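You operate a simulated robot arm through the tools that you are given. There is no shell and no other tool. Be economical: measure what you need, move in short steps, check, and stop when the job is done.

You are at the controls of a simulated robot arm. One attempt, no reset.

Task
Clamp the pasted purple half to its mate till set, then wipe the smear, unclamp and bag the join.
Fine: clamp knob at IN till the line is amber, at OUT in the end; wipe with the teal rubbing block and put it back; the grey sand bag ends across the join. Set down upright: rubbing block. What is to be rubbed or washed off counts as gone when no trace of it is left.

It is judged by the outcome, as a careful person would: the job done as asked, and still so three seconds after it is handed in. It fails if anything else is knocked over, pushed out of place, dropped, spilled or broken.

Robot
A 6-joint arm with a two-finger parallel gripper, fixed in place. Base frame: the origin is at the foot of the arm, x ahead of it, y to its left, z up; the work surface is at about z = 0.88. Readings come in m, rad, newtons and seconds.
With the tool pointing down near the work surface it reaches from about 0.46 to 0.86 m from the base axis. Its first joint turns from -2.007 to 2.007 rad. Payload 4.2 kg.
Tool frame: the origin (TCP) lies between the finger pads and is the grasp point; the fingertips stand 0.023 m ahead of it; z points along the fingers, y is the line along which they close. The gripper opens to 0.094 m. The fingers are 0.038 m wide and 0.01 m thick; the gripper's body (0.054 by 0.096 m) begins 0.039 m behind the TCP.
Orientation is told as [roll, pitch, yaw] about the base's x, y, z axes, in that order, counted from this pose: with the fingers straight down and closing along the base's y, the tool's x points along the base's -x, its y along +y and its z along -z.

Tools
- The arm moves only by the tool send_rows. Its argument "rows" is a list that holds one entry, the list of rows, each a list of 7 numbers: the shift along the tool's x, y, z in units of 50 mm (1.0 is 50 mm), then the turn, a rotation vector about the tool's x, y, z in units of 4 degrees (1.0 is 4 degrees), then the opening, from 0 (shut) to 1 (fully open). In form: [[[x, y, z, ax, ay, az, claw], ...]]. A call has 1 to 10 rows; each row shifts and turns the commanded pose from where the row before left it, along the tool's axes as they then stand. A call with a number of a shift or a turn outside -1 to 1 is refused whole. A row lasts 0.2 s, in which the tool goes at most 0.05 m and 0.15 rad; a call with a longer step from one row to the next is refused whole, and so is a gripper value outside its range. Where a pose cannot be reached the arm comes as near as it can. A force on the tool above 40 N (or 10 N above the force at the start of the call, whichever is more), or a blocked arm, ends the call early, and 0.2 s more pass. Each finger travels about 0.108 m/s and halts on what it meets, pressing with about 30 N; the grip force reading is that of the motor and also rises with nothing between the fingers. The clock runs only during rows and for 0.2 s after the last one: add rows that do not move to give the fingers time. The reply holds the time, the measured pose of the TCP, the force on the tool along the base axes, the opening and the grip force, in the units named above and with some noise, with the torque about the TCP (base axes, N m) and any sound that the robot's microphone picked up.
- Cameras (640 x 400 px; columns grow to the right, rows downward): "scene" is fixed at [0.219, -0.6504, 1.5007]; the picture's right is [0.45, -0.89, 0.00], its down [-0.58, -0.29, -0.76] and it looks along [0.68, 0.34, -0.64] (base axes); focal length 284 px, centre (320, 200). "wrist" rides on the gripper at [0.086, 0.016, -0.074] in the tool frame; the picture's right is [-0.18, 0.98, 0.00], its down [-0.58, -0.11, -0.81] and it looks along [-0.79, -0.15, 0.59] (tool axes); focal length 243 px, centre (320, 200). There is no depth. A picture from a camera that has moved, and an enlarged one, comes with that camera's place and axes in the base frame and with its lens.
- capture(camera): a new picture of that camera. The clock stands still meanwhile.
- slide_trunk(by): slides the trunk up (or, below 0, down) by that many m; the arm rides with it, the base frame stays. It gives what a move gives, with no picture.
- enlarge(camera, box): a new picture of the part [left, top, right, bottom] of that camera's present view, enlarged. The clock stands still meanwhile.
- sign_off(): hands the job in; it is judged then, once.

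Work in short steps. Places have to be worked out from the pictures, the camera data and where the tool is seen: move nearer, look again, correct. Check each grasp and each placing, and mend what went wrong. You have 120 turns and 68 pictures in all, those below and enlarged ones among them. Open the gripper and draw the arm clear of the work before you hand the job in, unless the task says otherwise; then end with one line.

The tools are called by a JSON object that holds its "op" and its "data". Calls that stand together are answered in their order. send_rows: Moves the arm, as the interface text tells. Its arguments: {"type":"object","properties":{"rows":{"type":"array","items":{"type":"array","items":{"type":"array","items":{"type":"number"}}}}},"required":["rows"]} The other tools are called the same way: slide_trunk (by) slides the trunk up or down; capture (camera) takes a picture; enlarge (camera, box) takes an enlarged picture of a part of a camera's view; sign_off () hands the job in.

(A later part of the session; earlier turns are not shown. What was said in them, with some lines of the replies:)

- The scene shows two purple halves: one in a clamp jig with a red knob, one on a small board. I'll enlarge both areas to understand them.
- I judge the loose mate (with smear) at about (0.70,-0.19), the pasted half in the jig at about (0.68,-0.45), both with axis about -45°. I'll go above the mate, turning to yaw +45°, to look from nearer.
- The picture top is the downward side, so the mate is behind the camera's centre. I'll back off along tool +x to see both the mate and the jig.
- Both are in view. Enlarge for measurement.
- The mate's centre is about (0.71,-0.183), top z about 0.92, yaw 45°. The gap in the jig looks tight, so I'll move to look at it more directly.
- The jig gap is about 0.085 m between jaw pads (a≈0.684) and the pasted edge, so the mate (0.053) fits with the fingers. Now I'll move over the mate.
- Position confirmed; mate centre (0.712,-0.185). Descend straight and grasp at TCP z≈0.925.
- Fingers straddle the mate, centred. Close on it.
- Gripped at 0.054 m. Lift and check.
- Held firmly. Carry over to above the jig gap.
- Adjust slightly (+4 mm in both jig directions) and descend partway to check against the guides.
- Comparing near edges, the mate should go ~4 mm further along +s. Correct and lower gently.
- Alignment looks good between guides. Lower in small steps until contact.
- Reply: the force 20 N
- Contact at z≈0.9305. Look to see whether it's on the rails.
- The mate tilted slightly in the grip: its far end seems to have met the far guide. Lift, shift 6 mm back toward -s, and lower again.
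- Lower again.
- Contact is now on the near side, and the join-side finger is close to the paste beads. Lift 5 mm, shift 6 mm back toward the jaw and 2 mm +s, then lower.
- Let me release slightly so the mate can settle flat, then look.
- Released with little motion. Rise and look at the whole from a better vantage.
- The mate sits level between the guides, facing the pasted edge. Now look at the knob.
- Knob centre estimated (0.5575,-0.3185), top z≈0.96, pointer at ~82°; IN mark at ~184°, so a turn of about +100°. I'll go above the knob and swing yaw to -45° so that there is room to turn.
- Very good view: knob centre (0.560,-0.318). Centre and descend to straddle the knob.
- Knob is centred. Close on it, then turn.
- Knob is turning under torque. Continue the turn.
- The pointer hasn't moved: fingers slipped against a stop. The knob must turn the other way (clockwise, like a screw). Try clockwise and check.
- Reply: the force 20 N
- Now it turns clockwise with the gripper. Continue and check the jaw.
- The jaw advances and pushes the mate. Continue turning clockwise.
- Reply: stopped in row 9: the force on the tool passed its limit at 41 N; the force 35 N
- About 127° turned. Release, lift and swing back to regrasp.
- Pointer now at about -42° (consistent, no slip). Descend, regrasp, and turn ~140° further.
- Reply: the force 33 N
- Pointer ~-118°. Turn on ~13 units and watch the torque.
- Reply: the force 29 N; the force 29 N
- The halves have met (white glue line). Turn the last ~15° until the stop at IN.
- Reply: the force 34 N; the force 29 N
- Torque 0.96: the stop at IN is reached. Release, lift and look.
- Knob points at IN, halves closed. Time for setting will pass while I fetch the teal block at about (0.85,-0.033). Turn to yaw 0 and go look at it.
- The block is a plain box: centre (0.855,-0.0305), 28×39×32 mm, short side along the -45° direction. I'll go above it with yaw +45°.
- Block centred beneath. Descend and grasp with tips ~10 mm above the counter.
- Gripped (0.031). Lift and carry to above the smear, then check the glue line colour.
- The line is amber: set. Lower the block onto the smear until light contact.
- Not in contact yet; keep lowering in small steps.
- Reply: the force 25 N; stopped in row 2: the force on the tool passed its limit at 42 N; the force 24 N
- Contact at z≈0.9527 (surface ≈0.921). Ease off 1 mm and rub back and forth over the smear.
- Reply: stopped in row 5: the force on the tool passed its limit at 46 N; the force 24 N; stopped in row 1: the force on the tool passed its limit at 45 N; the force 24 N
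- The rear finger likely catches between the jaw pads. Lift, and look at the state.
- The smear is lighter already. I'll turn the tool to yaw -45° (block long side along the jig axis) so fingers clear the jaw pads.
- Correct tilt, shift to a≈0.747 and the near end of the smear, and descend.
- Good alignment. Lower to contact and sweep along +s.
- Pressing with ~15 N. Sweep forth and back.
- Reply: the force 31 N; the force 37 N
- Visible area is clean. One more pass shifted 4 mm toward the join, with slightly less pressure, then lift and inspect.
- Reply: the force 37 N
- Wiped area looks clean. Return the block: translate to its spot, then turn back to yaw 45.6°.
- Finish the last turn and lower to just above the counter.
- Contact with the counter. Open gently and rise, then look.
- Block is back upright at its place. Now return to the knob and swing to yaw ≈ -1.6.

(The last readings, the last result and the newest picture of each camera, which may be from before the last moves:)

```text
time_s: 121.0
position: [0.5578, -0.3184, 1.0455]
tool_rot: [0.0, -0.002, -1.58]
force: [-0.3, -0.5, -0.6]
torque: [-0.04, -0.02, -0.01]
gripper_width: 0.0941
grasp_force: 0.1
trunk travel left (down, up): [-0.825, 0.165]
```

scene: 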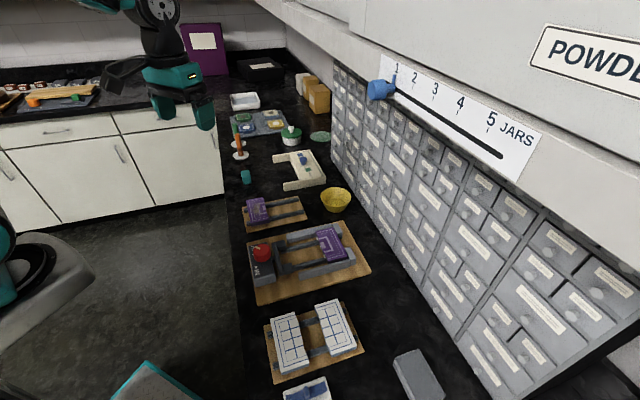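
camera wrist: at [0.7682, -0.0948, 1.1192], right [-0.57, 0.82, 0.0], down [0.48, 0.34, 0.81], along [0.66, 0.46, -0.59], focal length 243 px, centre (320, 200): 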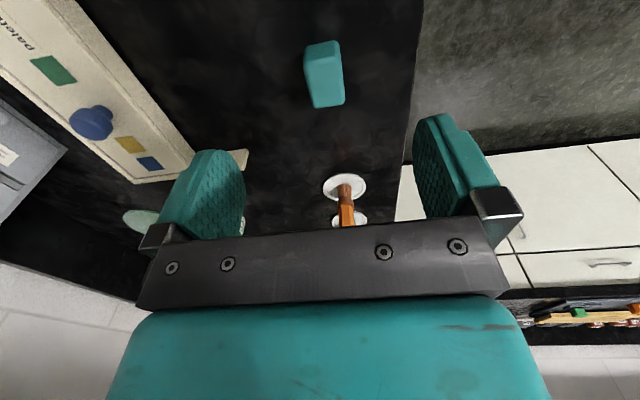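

Centred over the knob. Descend, grip, and turn counter-clockwise.

{"op": "send_rows", "data": {"rows": [[[0, 0, 0.6, 0, 0, 0, 1], [0, 0, 0.6, 0, 0, 0, 1], [0, 0, 0.4, 0, 0, 0, 1], [0, 0, 0, 0, 0, 0, 0.2], [0, 0, 0, 0, 0, 0, 0.2], [0, 0, 0, 0, 0, 0, 0.2]]]}}

{"op": "send_rows", "data": {"rows": [[[0, 0, 0, 0, 0, -1, 0.2], [0, 0, 0, 0, 0, -1, 0.2], [0, 0, 0, 0, 0, -1, 0.2], [0, 0, 0, 0, 0, -1, 0.2], [0, 0, 0, 0, 0, -1, 0.2], [0, 0, 0, 0, 0, -1, 0.2], [0, 0, 0, 0, 0, -1, 0.2], [0, 0, 0, 0, 0, -1, 0.2], [0, 0, 0, 0, 0, -1, 0.2], [0, 0, 0, 0, 0, -1, 0.2]]]}}

{"op": "send_rows", "data": {"rows": [[[0, 0, 0, 0, 0, -1, 0.2], [0, 0, 0, 0, 0, -1, 0.2], [0, 0, 0, 0, 0, -1, 0.2], [0, 0, 0, 0, 0, -1, 0.2], [0, 0, 0, 0, 0, -1, 0.2], [0, 0, 0, 0, 0, -1, 0.2], [0, 0, 0, 0, 0, -1, 0.2], [0, 0, 0, 0, 0, -1, 0.2], [0, 0, 0, 0, 0, -1, 0.2], [0, 0, 0, 0, 0, -1, 0.2]]]}}

{"op": "send_rows", "data": {"rows": [[[0, 0, 0, 0, 0, -1, 0.2], [0, 0, 0, 0, 0, -1, 0.2], [0, 0, 0, 0, 0, -1, 0.2], [0, 0, 0, 0, 0, -1, 0.2], [0, 0, 0, 0, 0, -1, 0.2], [0, 0, 0, 0, 0, -1, 0.2], [0, 0, 0, 0, 0, -1, 0.2], [0, 0, 0, 0, 0, -1, 0.2], [0, 0, 0, 0, 0, -1, 0.2], [0, 0, 0, 0, 0, -1, 0.2]]]}}

```text
time_s: 122.4
position: [0.5587, -0.3165, 0.9654]
tool_rot: [0.001, -0.002, -1.576]
force: [1.8, -0.1, -2.5]
torque: [0.0, -0.2, 0.11]
gripper_width: 0.0409
grasp_force: 44.9
trunk travel left (down, up): [-0.825, 0.165]
```

```text
time_s: 124.6
position: [0.5579, -0.3173, 0.966]
tool_rot: [0.001, -0.001, -0.876]
force: [-8.1, 23.5, 4.5]
torque: [0.8, 0.5, -0.06]
gripper_width: 0.041
grasp_force: 44.7
trunk travel left (down, up): [-0.825, 0.165]
```

```text
time_s: 126.8
position: [0.5575, -0.3185, 0.964]
tool_rot: [-0.003, -0.001, -0.181]
force: [-7.4, 16.9, 3.9]
torque: [0.86, 0.55, -0.03]
gripper_width: 0.041
grasp_force: 45.2
trunk travel left (down, up): [-0.825, 0.165]
```

```text
time_s: 129.0
position: [0.5588, -0.3197, 0.9657]
tool_rot: [-0.003, 0.0, 0.519]
force: [-13.8, -0.3, 11.9]
torque: [0.26, -0.4, -0.07]
gripper_width: 0.0411
grasp_force: 45.2
trunk travel left (down, up): [-0.825, 0.165]
```

Turning freely. A little more, then release and swing back for a second stroke.

{"op": "send_rows", "data": {"rows": [[[0, 0, 0, 0, 0, -1, 0.2], [0, 0, 0, 0, 0, -1, 0.2], [0, 0, 0, 0, 0, -1, 0.2], [0, 0, 0, 0, 0, -1, 0.2], [0, 0, 0, 0, 0, 0, 0.2], [0, 0, 0, 0, 0, 0, 0.9], [0, 0, 0, 0, 0, 0, 0.9], [0, 0, -0.4, 0, 0, 0, 0.9], [0, 0, -0.4, 0, 0, 0, 0.9]]]}}

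{"op": "send_rows", "data": {"rows": [[[0, 0, 0, 0, 0, 1, 0.9], [0, 0, 0, 0, 0, 1, 0.9], [0, 0, 0, 0, 0, 1, 0.9], [0, 0, 0, 0, 0, 1, 0.9], [0, 0, 0, 0, 0, 1, 0.9], [0, 0, 0, 0, 0, 1, 0.9], [0, 0, 0, 0, 0, 1, 0.9], [0, 0, 0, 0, 0, 1, 0.9], [0, 0, 0, 0, 0, 1, 0.9], [0, 0, 0, 0, 0, 1, 0.9]]]}}

{"op": "send_rows", "data": {"rows": [[[0, 0, 0, 0, 0, 1, 0.9], [0, 0, 0, 0, 0, 1, 0.9], [0, 0, 0, 0, 0, 1, 0.9], [0, 0, 0, 0, 0, 1, 0.9], [0, 0, 0, 0, 0, 1, 0.9], [0, 0, 0, 0, 0, 1, 0.9], [0, 0, 0, 0, 0, 1, 0.9], [0, 0, 0, 0, 0, 1, 0.9], [0, 0, 0, 0, 0, 1, 0.9], [0, 0, 0, 0, 0, 1, 0.9]]]}}

{"op": "send_rows", "data": {"rows": [[[0, 0, 0, 0, 0, 1, 0.9], [0, 0, 0, 0, 0, 1, 0.9], [0, 0, 0, 0, 0, 1, 0.9], [0, 0, 0, 0, 0, 1, 0.9], [0, 0, 0, 0, 0, 1, 0.9], [0, 0, 0, 0, 0, 1, 0.9], [0, 0, 0, 0, 0, 1, 0.9], [0, 0, 0, 0, 0, 1, 0.9], [0, 0, 0, 0, 0, 1, 0.9], [0, 0, 0, 0, 0, 1, 0.9]]]}}

{"op": "send_rows", "data": {"rows": [[[0, 0, 0, 0, 0, 1, 0.9], [0, 0, 0, 0, 0, 1, 0.9], [0, 0, 0, 0, 0, 1, 0.9], [0, 0, 0, 0, 0, 1, 0.9], [0, 0, 0, 0, 0, 0, 0.9]]]}}

```text
time_s: 131.0
position: [0.5585, -0.3197, 1.0043]
tool_rot: [-0.001, 0.0, 0.801]
force: [0.6, 0.3, 0.1]
torque: [0.01, -0.01, 0.03]
gripper_width: 0.0844
grasp_force: 0.1
trunk travel left (down, up): [-0.825, 0.165]
```

```text
time_s: 133.2
position: [0.5591, -0.3187, 1.0038]
tool_rot: [-0.001, -0.002, 0.097]
force: [-0.3, 0.8, -0.5]
torque: [-0.03, -0.04, 0.02]
gripper_width: 0.0846
grasp_force: 0.1
trunk travel left (down, up): [-0.825, 0.165]
```

```text
time_s: 135.4
position: [0.559, -0.3185, 1.0052]
tool_rot: [-0.001, -0.001, -0.6]
force: [0.7, -0.7, 0.6]
torque: [-0.01, 0.03, 0.02]
gripper_width: 0.0844
grasp_force: 0.2
trunk travel left (down, up): [-0.825, 0.165]
```

```text
time_s: 137.6
position: [0.5602, -0.3193, 1.0041]
tool_rot: [-0.001, -0.001, -1.297]
force: [0.5, -0.9, 0.3]
torque: [0.02, 0.02, 0.02]
gripper_width: 0.0844
grasp_force: 0.1
trunk travel left (down, up): [-0.825, 0.165]
```

```text
time_s: 138.8
position: [0.559, -0.3182, 1.0051]
tool_rot: [0.003, -0.002, -1.577]
force: [-0.6, 0.4, -0.6]
torque: [-0.03, 0.0, 0.02]
gripper_width: 0.0845
grasp_force: 0.1
trunk travel left (down, up): [-0.825, 0.165]
```

Second stroke: descend, grip, turn counter-clockwise to the stop.

{"op": "send_rows", "data": {"rows": [[[0, 0, 0.4, 0, 0, 0, 0.9], [0, 0, 0.4, 0, 0, 0, 0.9], [0, 0, 0, 0, 0, 0, 0.2], [0, 0, 0, 0, 0, 0, 0.2], [0, 0, 0, 0, 0, 0, 0.2], [0, 0, 0, 0, 0, 0, 0.2]]]}}

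{"op": "send_rows", "data": {"rows": [[[0, 0, 0, 0, 0, -1, 0.2], [0, 0, 0, 0, 0, -1, 0.2], [0, 0, 0, 0, 0, -1, 0.2], [0, 0, 0, 0, 0, -1, 0.2], [0, 0, 0, 0, 0, -1, 0.2], [0, 0, 0, 0, 0, -1, 0.2], [0, 0, 0, 0, 0, -1, 0.2], [0, 0, 0, 0, 0, -1, 0.2], [0, 0, 0, 0, 0, -1, 0.2], [0, 0, 0, 0, 0, -1, 0.2]]]}}

{"op": "send_rows", "data": {"rows": [[[0, 0, 0, 0, 0, -1, 0.2], [0, 0, 0, 0, 0, -1, 0.2], [0, 0, 0, 0, 0, -1, 0.2], [0, 0, 0, 0, 0, -1, 0.2], [0, 0, 0, 0, 0, -1, 0.2], [0, 0, 0, 0, 0, -1, 0.2], [0, 0, 0, 0, 0, -1, 0.2], [0, 0, 0, 0, 0, -1, 0.2], [0, 0, 0, 0, 0, -1, 0.2], [0, 0, 0, 0, 0, -1, 0.2]]]}}

{"op": "send_rows", "data": {"rows": [[[0, 0, 0, 0, 0, -1, 0.2], [0, 0, 0, 0, 0, -1, 0.2], [0, 0, 0, 0, 0, -1, 0.2], [0, 0, 0, 0, 0, -1, 0.2], [0, 0, 0, 0, 0, -1, 0.2], [0, 0, 0, 0, 0, -1, 0.2], [0, 0, 0, 0, 0, -1, 0.2], [0, 0, 0, 0, 0, -1, 0.2], [0, 0, 0, 0, 0, -1, 0.2], [0, 0, 0, 0, 0, -1, 0.2]]]}}

{"op": "send_rows", "data": {"rows": [[[0, 0, 0, 0, 0, -1, 0.2], [0, 0, 0, 0, 0, -1, 0.2], [0, 0, 0, 0, 0, -1, 0.2], [0, 0, 0, 0, 0, 0, 0.2]]]}}

```text
time_s: 140.2
position: [0.559, -0.3188, 0.9658]
tool_rot: [0.002, -0.002, -1.575]
force: [12.3, 0.0, -1.3]
torque: [0.13, -0.57, -0.03]
gripper_width: 0.0413
grasp_force: 44.4
trunk travel left (down, up): [-0.825, 0.165]
```

```text
time_s: 142.4
position: [0.5598, -0.3192, 0.9657]
tool_rot: [0.0, -0.006, -0.877]
force: [7.8, -5.2, 38.3]
torque: [-0.11, -0.2, -0.08]
gripper_width: 0.0415
grasp_force: 45.3
trunk travel left (down, up): [-0.825, 0.165]
```

```text
time_s: 144.6
position: [0.5591, -0.3193, 0.9658]
tool_rot: [-0.001, -0.005, -0.18]
force: [6.1, -2.8, 29.3]
torque: [-0.28, -0.84, -0.06]
gripper_width: 0.0411
grasp_force: 44.9
trunk travel left (down, up): [-0.825, 0.165]
```

```text
time_s: 146.8
position: [0.5599, -0.3191, 0.9644]
tool_rot: [-0.004, -0.004, 0.519]
force: [15.9, -2.6, 30.8]
torque: [-0.33, -0.29, -0.06]
gripper_width: 0.0414
grasp_force: 45.1
trunk travel left (down, up): [-0.825, 0.165]
```

```text
time_s: 147.8
position: [0.5596, -0.3194, 0.9655]
tool_rot: [-0.004, -0.002, 0.729]
force: [17.9, 2.5, 26.6]
torque: [0.58, -1.05, 0.08]
gripper_width: 0.0413
grasp_force: 45.5
trunk travel left (down, up): [-0.825, 0.165]
```

Not at the stop yet; a few more steps until torque about z rises.

{"op": "send_rows", "data": {"rows": [[[0, 0, 0, 0, 0, -1, 0.2], [0, 0, 0, 0, 0, -1, 0.2], [0, 0, 0, 0, 0, 0, 0.2]]]}}

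{"op": "send_rows", "data": {"rows": [[[0, 0, 0, 0, 0, -1, 0.2], [0, 0, 0, 0, 0, -1, 0.2], [0, 0, 0, 0, 0, 0, 0.2]]]}}

```text
time_s: 148.6
position: [0.5589, -0.32, 0.9643]
tool_rot: [-0.003, 0.004, 0.867]
force: [11.6, -3.3, 18.3]
torque: [-0.77, -0.01, -0.03]
gripper_width: 0.0411
grasp_force: 44.9
trunk travel left (down, up): [-0.825, 0.165]
```

```text
time_s: 149.4
position: [0.5576, -0.322, 0.9632]
tool_rot: [-0.002, 0.003, 1.004]
force: [8.4, -20.6, 5.4]
torque: [-0.73, -0.25, -0.86]
gripper_width: 0.041
grasp_force: 45.2
trunk travel left (down, up): [-0.825, 0.165]
```

Stop reached (torque -0.86): OUT. Release and lift, then view the scene.

{"op": "send_rows", "data": {"rows": [[[0, 0, 0, 0, 0, 0, 0.9], [0, 0, 0, 0, 0, 0, 0.9], [0, 0, -0.5, 0, 0, 0, 0.9], [0, 0, -0.8, 0, 0, 0, 1], [0, 0, -0.9, 0, 0, 0, 1], [0.3, 0.6, -0.6, 0, 0, 0, 1], [0, 0.5, -0.6, 0, 0, 0, 1], [0, 0, 0, 0, 0, 0, 1]]]}}

{"op": "enlarge", "data": {"camera": "scene", "box": [230, 210, 460, 400]}}

```text
time_s: 151.2
position: [0.5058, -0.3006, 1.1346]
tool_rot: [-0.003, -0.001, 1.007]
force: [0.1, -0.2, -0.4]
torque: [0.0, -0.01, 0.01]
gripper_width: 0.094
grasp_force: 0.0
trunk travel left (down, up): [-0.825, 0.165]
```

```text
2.11 times, centred on (345, 305) of scene
camera zoom: at [0.219, -0.6504, 1.5007], right [0.45, -0.89, 0.0], down [-0.58, -0.29, -0.76], along [0.68, 0.34, -0.64], focal length 598 px, centre (267, -21)
```

zoom: 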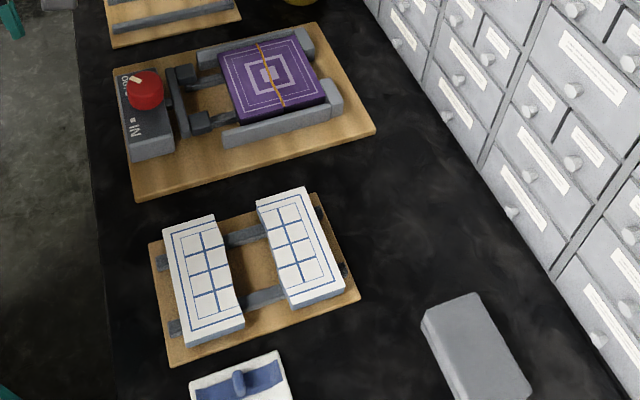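

All is as wished: joined, clean, unclamped. Now the grey bag at about (0.471,-0.731), long side along +45°. Move above it at yaw 45°.

{"op": "send_rows", "data": {"rows": [[[0, 0, 0, 0, 0, 1, 1], [0, 0, 0, 0, 0, 1, 1], [0, 0, 0, 0, 0, 1, 1], [0, 0, 0, 0, 0, 0.18, 1]]]}}

{"op": "send_rows", "data": {"rows": [[[0.635, -0.557, 0, 0, 0, 0, 1], [0.635, -0.557, 0, 0, 0, 0, 1], [0.635, -0.557, 0, 0, 0, 0, 1], [0.635, -0.557, 0, 0, 0, 0, 1], [0.635, -0.557, 0, 0, 0, 0, 1], [0.635, -0.557, 0, 0, 0, 0, 1], [0.635, -0.557, 0, 0, 0, 0, 1], [0.635, -0.557, 0, 0, 0, 0, 1], [0.635, -0.557, 0, 0, 0, 0, 1], [0.635, -0.557, 0, 0, 0, 0, 1]]]}}

{"op": "send_rows", "data": {"rows": [[[0, 0, 0.5, 0, 0, 0, 1], [0, 0, 0.6, 0, 0, 0, 1], [0, 0, 0, 0, 0, 0, 1]]]}}

{"op": "capture", "data": {"camera": "wrist"}}

```text
time_s: 152.2
position: [0.5045, -0.3011, 1.1337]
tool_rot: [-0.001, 0.001, 0.784]
force: [0.2, 0.7, 0.6]
torque: [0.0, 0.01, 0.01]
gripper_width: 0.094
grasp_force: 0.0
trunk travel left (down, up): [-0.825, 0.165]
```

```text
time_s: 154.4
position: [0.4744, -0.7074, 1.14]
tool_rot: [0.0, -0.001, 0.783]
force: [1.8, -1.4, 0.1]
torque: [0.02, 0.03, -0.01]
gripper_width: 0.0936
grasp_force: 0.0
out of reach, approached as far as the arm can: row 10
trunk travel left (down, up): [-0.825, 0.165]
```

```text
time_s: 155.2
position: [0.4731, -0.7064, 1.0833]
tool_rot: [-0.001, 0.001, 0.784]
force: [0.2, 0.2, 0.3]
torque: [0.0, 0.02, -0.02]
gripper_width: 0.0942
grasp_force: 0.0
trunk travel left (down, up): [-0.825, 0.165]
```

```text
8 pictures are left
camera wrist: at [0.4007, -0.7545, 1.1583], right [-0.56, 0.83, 0.0], down [0.49, 0.33, 0.81], along [0.67, 0.45, -0.59], focal length 243 px, centre (320, 200)
```

wrist: 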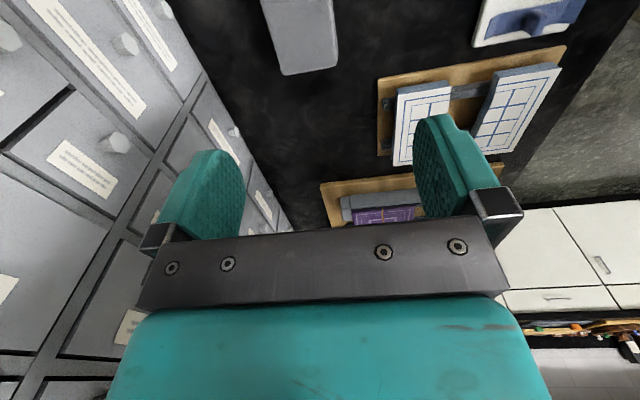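

The bag's far end measures (0.503,-0.699); I need ~16 mm more outward. Descend first and test the reach at lower height.

{"op": "send_rows", "data": {"rows": [[[0, 0, 0.6, 0, 0, 0, 1], [0, 0, 0.6, 0, 0, 0, 1], [0, -0.16, 0, 0, 0, 0, 1], [0, -0.16, 0, 0, 0, 0, 1], [0, 0, 0, 0, 0, 0, 1]]]}}

```text
time_s: 156.4
position: [0.483, -0.7131, 1.0218]
tool_rot: [-0.001, 0.0, 0.785]
force: [-0.3, 0.1, -0.6]
torque: [0.02, -0.01, -0.02]
gripper_width: 0.094
grasp_force: 0.1
trunk travel left (down, up): [-0.825, 0.165]
```

Reach improves lower down. Shift 4 mm more and descend to grasp height.

{"op": "send_rows", "data": {"rows": [[[0, -0.08, 0.5, 0, 0, 0, 1], [0, 0, 0.5, 0, 0, 0, 1], [0, 0, 0.5, 0, 0, 0, 1], [0, 0, 0.4, 0, 0, 0, 1], [0, 0, 0.2, 0, 0, 0, 1], [0, 0, 0, 0, 0, 0, 1]]]}}

{"op": "capture", "data": {"camera": "wrist"}}

```text
time_s: 157.8
position: [0.4775, -0.7007, 0.9177]
tool_rot: [-0.002, 0.002, 0.783]
force: [1.2, 0.6, 0.3]
torque: [0.0, 0.0, 0.0]
gripper_width: 0.0938
grasp_force: 0.1
out of reach, approached as far as the arm can: row 1, 3, 5
trunk travel left (down, up): [-0.825, 0.165]
```

```text
7 pictures are left
camera wrist: at [0.4058, -0.7496, 0.9928], right [-0.56, 0.83, 0.0], down [0.49, 0.34, 0.81], along [0.67, 0.45, -0.59], focal length 243 px, centre (320, 200)
```

wrist: 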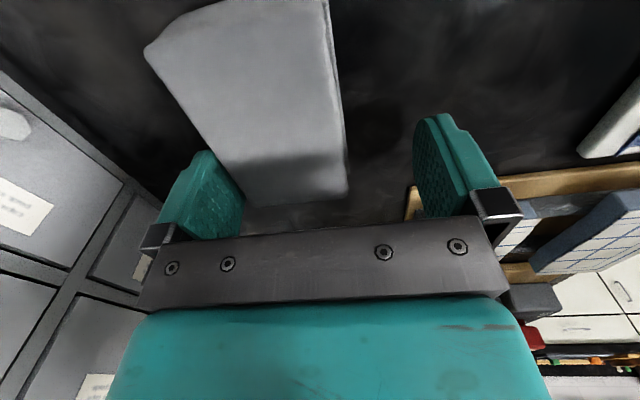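

Max reach is best around TCP z≈1.05, so lowering the trunk will help. Rise straight, then lower the trunk 0.12 m.

{"op": "send_rows", "data": {"rows": [[[0, 0, -0.5, 0, 0, 0, 1], [0, 0, -0.8, 0, 0, 0, 1], [0, 0, -0.8, 0, 0, 0, 1], [0, 0, -0.8, 0, 0, 0, 1], [0, 0, -0.6, 0, 0, 0, 1], [0, 0, 0, 0, 0, 0, 1]]]}}

{"op": "slide_trunk", "data": {"by": -0.1}}

```text
time_s: 159.2
position: [0.4796, -0.7132, 1.0936]
tool_rot: [-0.002, -0.001, 0.783]
force: [0.2, 0.5, -0.1]
torque: [0.0, 0.01, 0.04]
gripper_width: 0.094
grasp_force: 0.1
out of reach, approached as far as the arm can: row 2, 3
trunk travel left (down, up): [-0.825, 0.165]
```

```text
time_s: 160.5
position: [0.4803, -0.7151, 0.9919]
tool_rot: [-0.003, 0.001, 0.783]
force: [-1.1, 0.3, -0.5]
torque: [0.01, 0.0, -0.03]
gripper_width: 0.0941
grasp_force: 0.1
trunk travel left (down, up): [-0.725, 0.265]
```

Now shift 5 mm outward and descend.

{"op": "send_rows", "data": {"rows": [[[0, -0.1, 0.4, 0, 0, 0, 1], [0, 0, 0.4, 0, 0, 0, 1], [0, 0, 0.4, 0, 0, 0, 1], [0, 0, 0.3, 0, 0, 0, 1], [0, 0, 0.12, 0, 0, 0, 1], [0, 0, 0, 0, 0, 0, 1]]]}}

```text
time_s: 161.9
position: [0.4828, -0.713, 0.9117]
tool_rot: [-0.003, 0.0, 0.784]
force: [0.5, -1.1, 0.9]
torque: [0.02, 0.02, 0.02]
gripper_width: 0.0939
grasp_force: 0.1
out of reach, approached as far as the arm can: row 1
trunk travel left (down, up): [-0.725, 0.265]
```

Centred within 5 mm. Close on the bag.

{"op": "send_rows", "data": {"rows": [[[0, 0, 0, 0, 0, 0, 0.7], [0, 0, 0, 0, 0, 0, 0.45], [0, 0, 0, 0, 0, 0, 0.3], [0, 0, 0, 0, 0, 0, 0.3], [0, 0, 0, 0, 0, 0, 0.3]]]}}

{"op": "send_rows", "data": {"rows": [[[0, 0, -0.2, 0, 0, 0, 0.3], [0, 0, -0.4, 0, 0, 0, 0.3], [0, 0, 0, 0, 0, 0, 0.3]]]}}

{"op": "capture", "data": {"camera": "wrist"}}

```text
time_s: 163.1
position: [0.4822, -0.7123, 0.9116]
tool_rot: [-0.001, 0.0, 0.785]
force: [1.2, -0.4, 0.5]
torque: [-0.1, 0.02, 0.1]
gripper_width: 0.0575
grasp_force: 29.8
trunk travel left (down, up): [-0.725, 0.265]
```

```text
time_s: 163.9
position: [0.4822, -0.7132, 0.9411]
tool_rot: [-0.004, 0.0, 0.782]
force: [0.1, -0.1, -3.7]
torque: [0.08, -0.03, 0.0]
gripper_width: 0.0578
grasp_force: 29.8
trunk travel left (down, up): [-0.725, 0.265]
```

```text
6 pictures are left
camera wrist: at [0.4102, -0.7628, 1.0164], right [-0.56, 0.83, 0.0], down [0.49, 0.33, 0.81], along [0.67, 0.45, -0.59], focal length 243 px, centre (320, 200)
```

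wrist: 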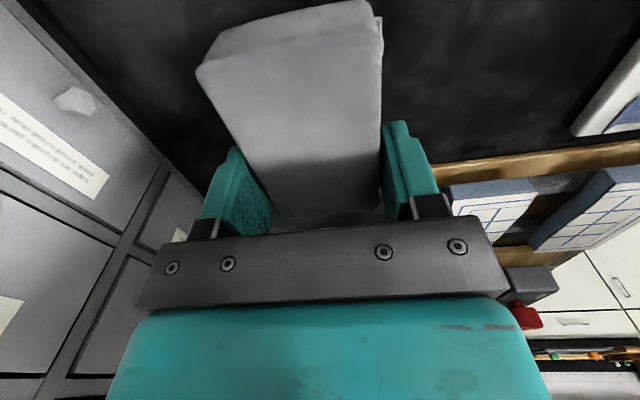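

Bag held level, its centre ~20 mm toward tool +x. Lift, carry over the join, then rotate 90° so that it lies across.

{"op": "send_rows", "data": {"rows": [[[0, 0, -0.9, 0, 0, 0, 0.3], [0, 0, -0.9, 0, 0, 0, 0.3], [-0.83, 0.135, 0, 0, 0, 0, 0.3], [-0.83, 0.135, 0, 0, 0, 0, 0.3], [-0.83, 0.135, 0, 0, 0, 0, 0.3], [-0.83, 0.135, 0, 0, 0, 0, 0.3], [-0.83, 0.135, 0, 0, 0, 0, 0.3], [-0.83, 0.135, 0, 0, 0, 0, 0.3], [-0.83, 0.135, 0, 0, 0, 0, 0.3], [-0.83, 0.135, 0, 0, 0, 0, 0.3]]]}}

{"op": "send_rows", "data": {"rows": [[[0, 0, 0, 0, 0, 1, 0.3], [0, 0, 0, 0, 0, 1, 0.3], [0, 0, 0, 0, 0, 1, 0.3], [0, 0, 0, 0, 0, 1, 0.3], [0, 0, 0, 0, 0, 1, 0.3], [0, 0, 0, 0, 0, 1, 0.3], [0, 0, 0, 0, 0, 1, 0.3], [0, 0, 0, 0, 0, 1, 0.3], [0, 0, 0, 0, 0, 1, 0.3], [0, 0, 0, 0, 0, 1, 0.3]]]}}

{"op": "send_rows", "data": {"rows": [[[0, 0, 0, 0, 0, 1, 0.3], [0, 0, 0, 0, 0, 1, 0.3], [0, 0, 0, 0, 0, 1, 0.3], [0, 0, 0, 0, 0, 1, 0.3], [0, 0, 0, 0, 0, 1, 0.3], [0, 0, 0, 0, 0, 1, 0.3], [0, 0, 0, 0, 0, 1, 0.3], [0, 0, 0, 0, 0, 1, 0.3], [0, 0, 0, 0, 0, 1, 0.3], [0, 0, 0, 0, 0, 1, 0.3]]]}}

{"op": "send_rows", "data": {"rows": [[[0, 0, 0, 0, 0, 1, 0.3], [0, 0, 0, 0, 0, 1, 0.3], [0, 0, 0, 0, 0, 0.45, 0.3], [0, 0, 0, 0, 0, 0, 0.3]]]}}

{"op": "enlarge", "data": {"camera": "scene", "box": [240, 190, 400, 300]}}

```text
time_s: 166.1
position: [0.7033, -0.4624, 1.039]
tool_rot: [-0.002, 0.0, 0.784]
force: [-1.3, -0.9, -3.4]
torque: [0.1, -0.07, 0.0]
gripper_width: 0.0578
grasp_force: 30.1
out of reach, approached as far as the arm can: row 1, 2, 6, 7, 8, 9
trunk travel left (down, up): [-0.725, 0.265]
```

```text
time_s: 168.3
position: [0.7036, -0.4625, 1.035]
tool_rot: [0.001, 0.0, 0.086]
force: [-0.4, 0.4, -1.9]
torque: [0.0, -0.05, 0.01]
gripper_width: 0.0579
grasp_force: 30.0
trunk travel left (down, up): [-0.725, 0.265]
```

```text
time_s: 170.5
position: [0.7054, -0.4622, 1.0374]
tool_rot: [0.0, -0.003, -0.615]
force: [0.2, -0.4, -2.0]
torque: [-0.02, -0.04, 0.0]
gripper_width: 0.0582
grasp_force: 29.7
out of reach, approached as far as the arm can: row 8
trunk travel left (down, up): [-0.725, 0.265]
```

```text
time_s: 171.5
position: [0.7038, -0.4618, 1.0376]
tool_rot: [0.001, -0.001, -0.783]
force: [0.2, -1.1, -2.7]
torque: [-0.02, -0.01, 0.01]
gripper_width: 0.058
grasp_force: 30.0
trunk travel left (down, up): [-0.725, 0.265]
```

```text
3.64 times, centred on (320, 245) of scene
camera zoom: at [0.219, -0.6504, 1.5007], right [0.45, -0.89, 0.0], down [-0.58, -0.29, -0.76], along [0.68, 0.34, -0.64], focal length 1032 px, centre (320, 36)
```

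zoom: 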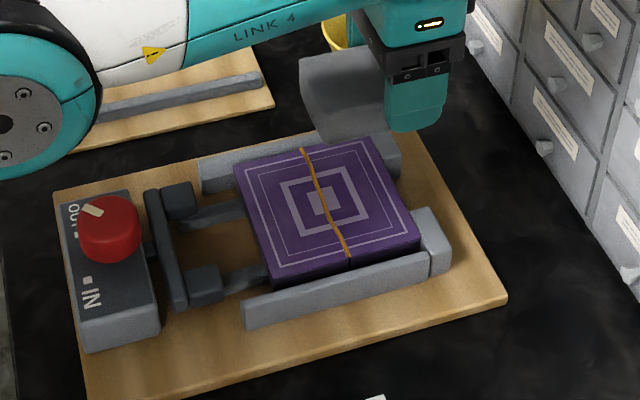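

Shift 33 mm back along tool +x to centre on the join, and descend to just above.

{"op": "send_rows", "data": {"rows": [[[0.33, -0.02, 0, 0, 0, 0, 0.3], [0.33, -0.02, 0, 0, 0, 0, 0.3], [0, 0, 0.5, 0, 0, 0, 0.3], [0, 0, 0.5, 0, 0, 0, 0.3], [0, 0, 0.3, 0, 0, 0, 0.3], [0, 0, 0.2, 0, 0, 0, 0.3], [0, 0, 0, 0, 0, 0, 0.3]]]}}

{"op": "enlarge", "data": {"camera": "scene", "box": [240, 190, 400, 300]}}

```text
time_s: 173.1
position: [0.7037, -0.4646, 0.9638]
tool_rot: [0.002, 0.007, -0.782]
force: [-0.1, -0.6, -2.5]
torque: [-0.04, -0.01, 0.03]
gripper_width: 0.0577
grasp_force: 30.3
out of reach, approached as far as the arm can: row 1, 2
trunk travel left (down, up): [-0.725, 0.265]
```

```text
3.64 times, centred on (320, 245) of scene
camera zoom: at [0.219, -0.6504, 1.5007], right [0.45, -0.89, 0.0], down [-0.58, -0.29, -0.76], along [0.68, 0.34, -0.64], focal length 1032 px, centre (320, 36)
```

zoom: 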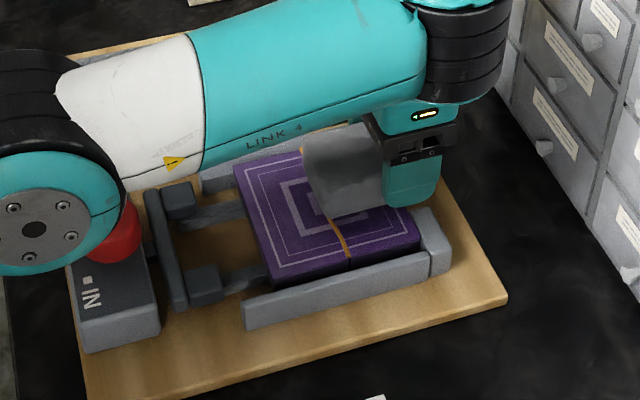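

The low trunk puts the elbow near the knob and limits reach. Raise the trunk back 0.1 m first.

{"op": "slide_trunk", "data": {"by": 0.1}}

{"op": "send_rows", "data": {"rows": [[[0.33, -0.02, 0, 0, 0, 0, 0.3], [0.33, -0.02, 0, 0, 0, 0, 0.3], [0, 0, 0, 0, 0, 0, 0.3]]]}}

```text
time_s: 174.4
position: [0.7047, -0.464, 1.0633]
tool_rot: [-0.001, 0.008, -0.783]
force: [0.2, 0.5, -2.2]
torque: [-0.03, -0.04, 0.0]
gripper_width: 0.0575
grasp_force: 29.7
trunk travel left (down, up): [-0.825, 0.165]
```

```text
time_s: 175.2
position: [0.7041, -0.4636, 1.0642]
tool_rot: [0.001, 0.008, -0.784]
force: [-0.9, 0.1, -2.2]
torque: [-0.02, -0.03, -0.01]
gripper_width: 0.058
grasp_force: 30.5
out of reach, approached as far as the arm can: row 1, 2
trunk travel left (down, up): [-0.825, 0.165]
```

Still can't move inward: the elbow seems to have flipped to the low branch when the arm was stretched. I'll try rising high and stretching, then retracting.

{"op": "send_rows", "data": {"rows": [[[0, 0, -0.8, 0, 0, 0, 0.3], [0, 0, -0.8, 0, 0, 0, 0.3], [0, 0, -0.8, 0, 0, 0, 0.3], [0, 0, -0.8, 0, 0, 0, 0.3], [0, 0, 0, 0, 0, 0, 0.3]]]}}

{"op": "send_rows", "data": {"rows": [[[0.3, 0, 0, 0, 0, 0, 0.3], [0.3, 0, 0, 0, 0, 0, 0.3], [0.3, 0, 0, 0, 0, 0, 0.3], [0, 0, 0, 0, 0, 0, 0.3]]]}}

```text
time_s: 176.5
position: [0.6989, -0.4567, 1.1351]
tool_rot: [-0.007, 0.172, -0.789]
force: [0.2, 0.5, -2.9]
torque: [-0.03, -0.05, -0.01]
gripper_width: 0.0574
grasp_force: 29.2
trunk travel left (down, up): [-0.825, 0.165]
stopped in row 5: the arm was blocked; the commanded pose is now the measured one
```

```text
time_s: 177.5
position: [0.678, -0.4343, 1.1424]
tool_rot: [-0.004, 0.177, -0.79]
force: [0.1, 1.2, -3.2]
torque: [-0.04, -0.05, 0.02]
gripper_width: 0.0579
grasp_force: 30.1
out of reach, approached as far as the arm can: row 3
trunk travel left (down, up): [-0.825, 0.165]
```

The wrist joint limit blocks it in this branch. Raising the trunk fully will make the arm reach downward nearly straight, avoiding that limit and clearing the knob.

{"op": "slide_trunk", "data": {"by": 0.16}}

{"op": "send_rows", "data": {"rows": [[[0, 0, 0.6, 0, 0, 0, 0.3], [0, 0, 0.6, 0, -0.5, 0, 0.3], [0, 0, 0.6, 0, -0.5, 0, 0.3], [0, 0, 0.5, 0, -0.5, 0, 0.3], [0, 0, 0.5, 0, -0.5, 0, 0.3], [0, 0, 0.5, 0, -0.5, 0, 0.3], [0, 0, 0, 0, 0, 0, 0.3]]]}}

```text
time_s: 178.6
position: [0.6598, -0.4208, 1.1472]
tool_rot: [-0.007, 0.352, -0.791]
force: [-0.9, 0.2, -2.3]
torque: [-0.08, -0.04, 0.0]
gripper_width: 0.0578
grasp_force: 30.3
trunk travel left (down, up): [-0.916, 0.074]
stopped: the arm was blocked; the commanded pose is now the measured one
```

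```text
time_s: 180.2
position: [0.6707, -0.4211, 1.0259]
tool_rot: [-0.007, 0.235, -0.79]
force: [-0.2, -0.9, -3.1]
torque: [0.0, -0.05, -0.01]
gripper_width: 0.0577
grasp_force: 29.6
out of reach, approached as far as the arm can: row 1, 2, 3, 4, 5, 6
trunk travel left (down, up): [-0.916, 0.074]
```

Blocked upward: something on the arm may be under the overhead shelf. Take a scene picture to see.

{"op": "capture", "data": {"camera": "scene"}}

```text
3 pictures are left
```

scene: 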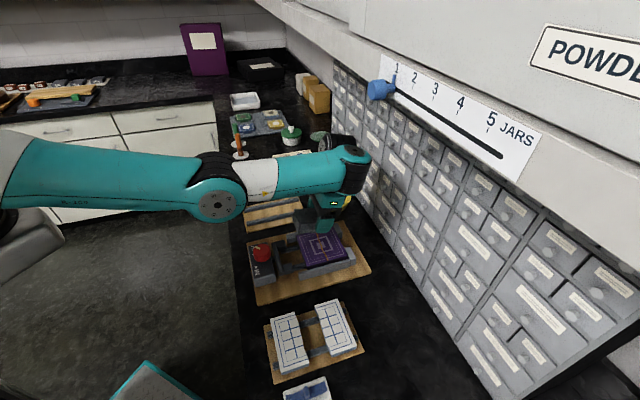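

Shelf slider is untouched; the arm is nearly straight, elbow slightly low. With the trunk now higher, the pose near the join should be attainable: level the tool first.

{"op": "send_rows", "data": {"rows": [[[0, 0, 0, 0, -0.7, 0, 0.3], [0, 0, 0, 0, -0.7, 0, 0.3], [0, 0, 0, 0, -0.6, 0, 0.3], [0, 0, 0, 0, 0, 0, 0.3]]]}}

```text
time_s: 181.2
position: [0.6691, -0.4215, 1.0254]
tool_rot: [-0.007, 0.234, -0.789]
force: [-0.4, 0.7, -4.0]
torque: [-0.04, -0.01, 0.01]
gripper_width: 0.0579
grasp_force: 29.5
out of reach, approached as far as the arm can: row 2
trunk travel left (down, up): [-0.916, 0.074]
```

Raise the trunk the remaining 0.07 m (TCP stays below the shelf-limited height), then go down and outward.

{"op": "slide_trunk", "data": {"by": 0.07}}

{"op": "send_rows", "data": {"rows": [[[-0.2, 0, 0.4, 0, 0, 0, 0.3], [-0.2, 0, 0.4, 0, 0, 0, 0.3], [0, 0, 0.4, 0, -0.5, 0, 0.3], [0, 0, 0, 0, -0.5, 0, 0.3], [0, 0, 0, 0, -0.5, 0, 0.3], [0, 0, 0, 0, -0.5, 0, 0.3], [0, 0, 0, 0, 0, 0, 0.3]]]}}

```text
time_s: 182.3
position: [0.6712, -0.4226, 1.0936]
tool_rot: [-0.008, 0.233, -0.789]
force: [-0.3, 0.4, -2.6]
torque: [-0.03, -0.04, -0.01]
gripper_width: 0.0579
grasp_force: 29.6
trunk travel left (down, up): [-0.986, 0.004]
```

```text
time_s: 183.9
position: [0.6902, -0.431, 1.075]
tool_rot: [0.001, 0.25, -0.79]
force: [0.1, 0.5, -2.5]
torque: [-0.04, -0.03, 0.02]
gripper_width: 0.0573
grasp_force: 29.9
out of reach, approached as far as the arm can: row 1, 2, 3, 5
trunk travel left (down, up): [-0.986, 0.004]
```

The tool tilt shows the wrist is on the full-stretch sphere: the elbow is stuck just past straight. Move along +s (away from the shelf and jig) into free space, levelling the tool, to unflip there.

{"op": "send_rows", "data": {"rows": [[[0, 0.6, 0, 0, -0.7, 0, 0.3], [0, 0.6, 0, 0, -0.7, 0, 0.3], [0, 0.6, 0, 0, -0.7, 0, 0.3], [0, 0.6, 0, 0, -0.7, 0, 0.3], [0, 0.6, 0, 0, -0.7, 0, 0.3], [0, 0, 0, 0, 0, 0, 0.3]]]}}

```text
time_s: 185.3
position: [0.8413, -0.3486, 1.1008]
tool_rot: [0.0, -0.032, -0.79]
force: [-1.2, 0.2, -2.2]
torque: [-0.03, -0.04, 0.04]
gripper_width: 0.0578
grasp_force: 30.3
out of reach, approached as far as the arm can: row 1, 2, 3
trunk travel left (down, up): [-0.986, 0.004]
```

Reached r=0.911 here, tool nearly level. Now try to retract radially inward and see whether the branch lets it.

{"op": "send_rows", "data": {"rows": [[[0.46, -0.19, 0, 0, 0.1, 0, 0.3], [0.46, -0.19, 0, 0, 0.1, 0, 0.3], [0.46, -0.19, 0, 0, 0.1, 0, 0.3], [0.46, -0.19, 0, 0, 0.1, 0, 0.3], [0, 0, 0, 0, 0, 0, 0.3]]]}}

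```text
time_s: 186.5
position: [0.7504, -0.3123, 1.0959]
tool_rot: [-0.001, -0.004, -0.791]
force: [0.1, 0.2, -3.1]
torque: [-0.03, -0.02, -0.01]
gripper_width: 0.0582
grasp_force: 29.4
trunk travel left (down, up): [-0.986, 0.004]
```

It retracts freely now. Go a bit further inward to confirm, and view the arm.

{"op": "send_rows", "data": {"rows": [[[0.46, -0.19, 0, 0, 0, 0, 0.3], [0.46, -0.19, 0, 0, 0, 0, 0.3], [0.46, -0.19, 0, 0, 0, 0, 0.3], [0, 0, 0, 0, 0, 0, 0.3]]]}}

{"op": "capture", "data": {"camera": "scene"}}

```text
time_s: 187.5
position: [0.6786, -0.2846, 1.0982]
tool_rot: [-0.002, -0.002, -0.79]
force: [0.0, -0.1, -2.7]
torque: [-0.01, -0.01, 0.02]
gripper_width: 0.0577
grasp_force: 30.1
trunk travel left (down, up): [-0.986, 0.004]
```

```text
2 pictures are left
```

scene: 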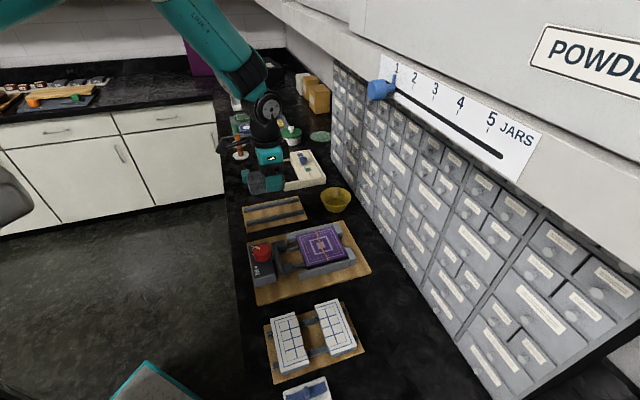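

Elbow is up again and everything is undisturbed. Raise a little and return the trunk to its original height.

{"op": "send_rows", "data": {"rows": [[[0, 0, -0.6, 0, 0, 0, 0.3], [0, 0, -0.6, 0, 0, 0, 0.3], [0, 0, 0, 0, 0, 0, 0.3]]]}}

{"op": "slide_trunk", "data": {"by": -0.161}}

```text
time_s: 188.3
position: [0.6805, -0.2841, 1.1552]
tool_rot: [0.0, -0.002, -0.791]
force: [-0.7, -0.7, -2.4]
torque: [-0.05, -0.03, -0.01]
gripper_width: 0.0579
grasp_force: 29.5
trunk travel left (down, up): [-0.986, 0.004]
```

```text
time_s: 190.1
position: [0.6797, -0.2838, 0.9936]
tool_rot: [-0.001, -0.002, -0.792]
force: [0.6, -0.1, -2.6]
torque: [0.0, 0.01, 0.01]
gripper_width: 0.0577
grasp_force: 29.8
trunk travel left (down, up): [-0.825, 0.165]
```

Now carry to above the join at TCP (0.679,-0.440).

{"op": "send_rows", "data": {"rows": [[[-0.55, -0.555, 0, 0, 0, -0.1, 0.3], [-0.55, -0.555, 0, 0, 0, 0, 0.3], [-0.55, -0.555, 0, 0, 0, 0, 0.3], [-0.55, -0.555, 0, 0, 0, 0, 0.3], [0, 0, 0, 0, 0, 0, 0.3]]]}}

{"op": "capture", "data": {"camera": "wrist"}}

```text
time_s: 191.3
position: [0.6809, -0.4395, 0.9942]
tool_rot: [0.0, -0.001, -0.783]
force: [-0.8, -0.6, -3.2]
torque: [-0.03, -0.02, -0.01]
gripper_width: 0.0577
grasp_force: 30.2
trunk travel left (down, up): [-0.825, 0.165]
```

```text
1 pictures are left
camera wrist: at [0.6308, -0.3671, 1.0702], right [0.82, 0.57, 0.0], down [0.33, -0.49, 0.81], along [0.46, -0.67, -0.59], focal length 243 px, centre (320, 200)
```

wrist: 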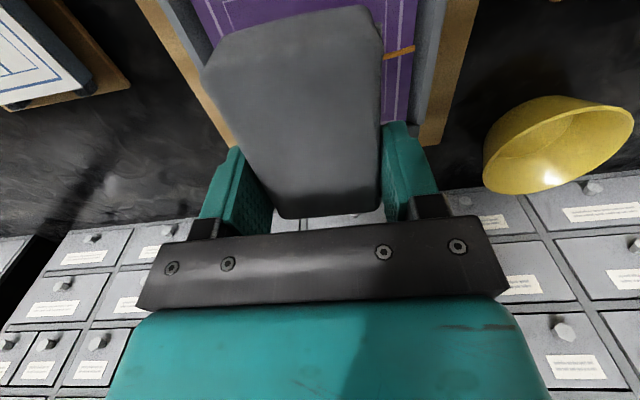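

Bag spans a≈0.73–0.813, centred on the join (0.773). Lower gently.

{"op": "send_rows", "data": {"rows": [[[0, 0, 0.3, 0, 0, 0, 0.3], [0, 0, 0.3, 0, 0, 0, 0.3], [0, 0, 0.12, 0, 0, 0, 0.3], [0, 0, 0.04, 0, 0, 0, 0.3], [0, 0, 0, 0, 0, 0, 0.3]]]}}

{"op": "send_rows", "data": {"rows": [[[0, 0, 0.04, 0, 0, 0, 0.3], [0, 0, 0, 0, 0, 0, 0.3]]]}}

```text
time_s: 192.5
position: [0.6789, -0.4414, 0.955]
tool_rot: [-0.002, -0.001, -0.784]
force: [0.3, -0.6, -2.5]
torque: [-0.03, -0.02, 0.01]
gripper_width: 0.0577
grasp_force: 30.0
trunk travel left (down, up): [-0.825, 0.165]
```

```text
time_s: 193.1
position: [0.6794, -0.441, 0.9531]
tool_rot: [0.0, -0.003, -0.783]
force: [0.0, 0.0, -2.9]
torque: [-0.05, -0.02, 0.0]
gripper_width: 0.0577
grasp_force: 30.5
trunk travel left (down, up): [-0.825, 0.165]
```

{"op": "send_rows", "data": {"rows": [[[0, 0, 0.03, 0, 0, 0, 0.3], [0, 0, 0, 0, 0, 0, 0.3]]]}}

{"op": "send_rows", "data": {"rows": [[[0, 0, 0.02, 0, 0, 0, 0.3], [0, 0, 0, 0, 0, 0, 0.3]]]}}

```text
time_s: 193.7
position: [0.6793, -0.4395, 0.9527]
tool_rot: [0.001, -0.002, -0.782]
force: [0.0, 0.5, -2.3]
torque: [-0.02, -0.02, 0.04]
gripper_width: 0.0577
grasp_force: 29.9
trunk travel left (down, up): [-0.825, 0.165]
```

```text
time_s: 194.3
position: [0.6806, -0.4412, 0.9524]
tool_rot: [-0.001, -0.004, -0.783]
force: [1.6, 0.3, 4.6]
torque: [0.23, 0.28, -0.12]
gripper_width: 0.058
grasp_force: 30.2
trunk travel left (down, up): [-0.825, 0.165]
```

Bag rests on the join. Open, rise, and retract inward.

{"op": "send_rows", "data": {"rows": [[[0, 0, 0, 0, 0, 0, 0.65], [0, 0, 0, 0, 0, 0, 0.8], [0, 0, -0.2, 0, 0, 0, 0.85], [0, 0, -0.5, 0, 0, 0, 0.9], [0, 0, -0.8, 0, 0, 0, 1], [0, 0, -0.6, 0, 0, 0, 1], [0.6, 0.4, -0.4, 0, 0, 0, 1], [0.6, 0.6, 0, 0, 0, 0, 1], [0.6, 0.6, 0, 0, 0, 0, 1], [0.6, 0.6, 0, 0, 0, 0, 1]]]}}

{"op": "enlarge", "data": {"camera": "scene", "box": [220, 130, 400, 310]}}

```text
time_s: 196.5
position: [0.6688, -0.2786, 1.0778]
tool_rot: [-0.001, -0.001, -0.785]
force: [0.0, -1.6, -0.3]
torque: [0.02, -0.01, 0.03]
gripper_width: 0.0941
grasp_force: 0.2
trunk travel left (down, up): [-0.825, 0.165]
```

```text
2.22 times, centred on (310, 220) of scene
camera zoom: at [0.219, -0.6504, 1.5007], right [0.45, -0.89, 0.0], down [-0.58, -0.29, -0.76], along [0.68, 0.34, -0.64], focal length 631 px, centre (342, 156)
```

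zoom: 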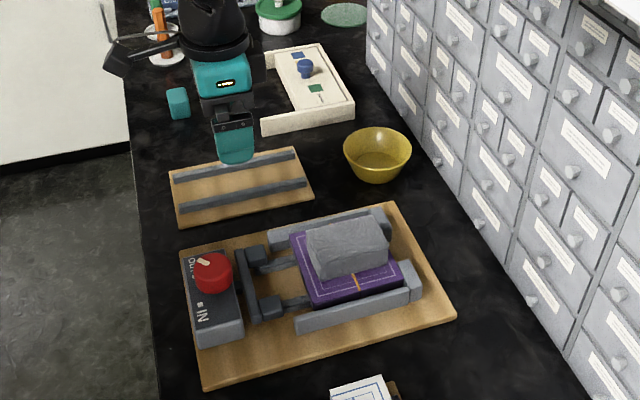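

The bag lies across the join, the knob is at OUT, the block is back upright, and the arm is clear. Hand in.

{"op": "sign_off", "data": {}}

```text
The job is handed in.
```

I handed the job in. The purple halves are joined, with the line amber and no smear visible on the half. The knob is back at OUT, the teal block stands upright in its place, and the grey sand bag lies across the join.
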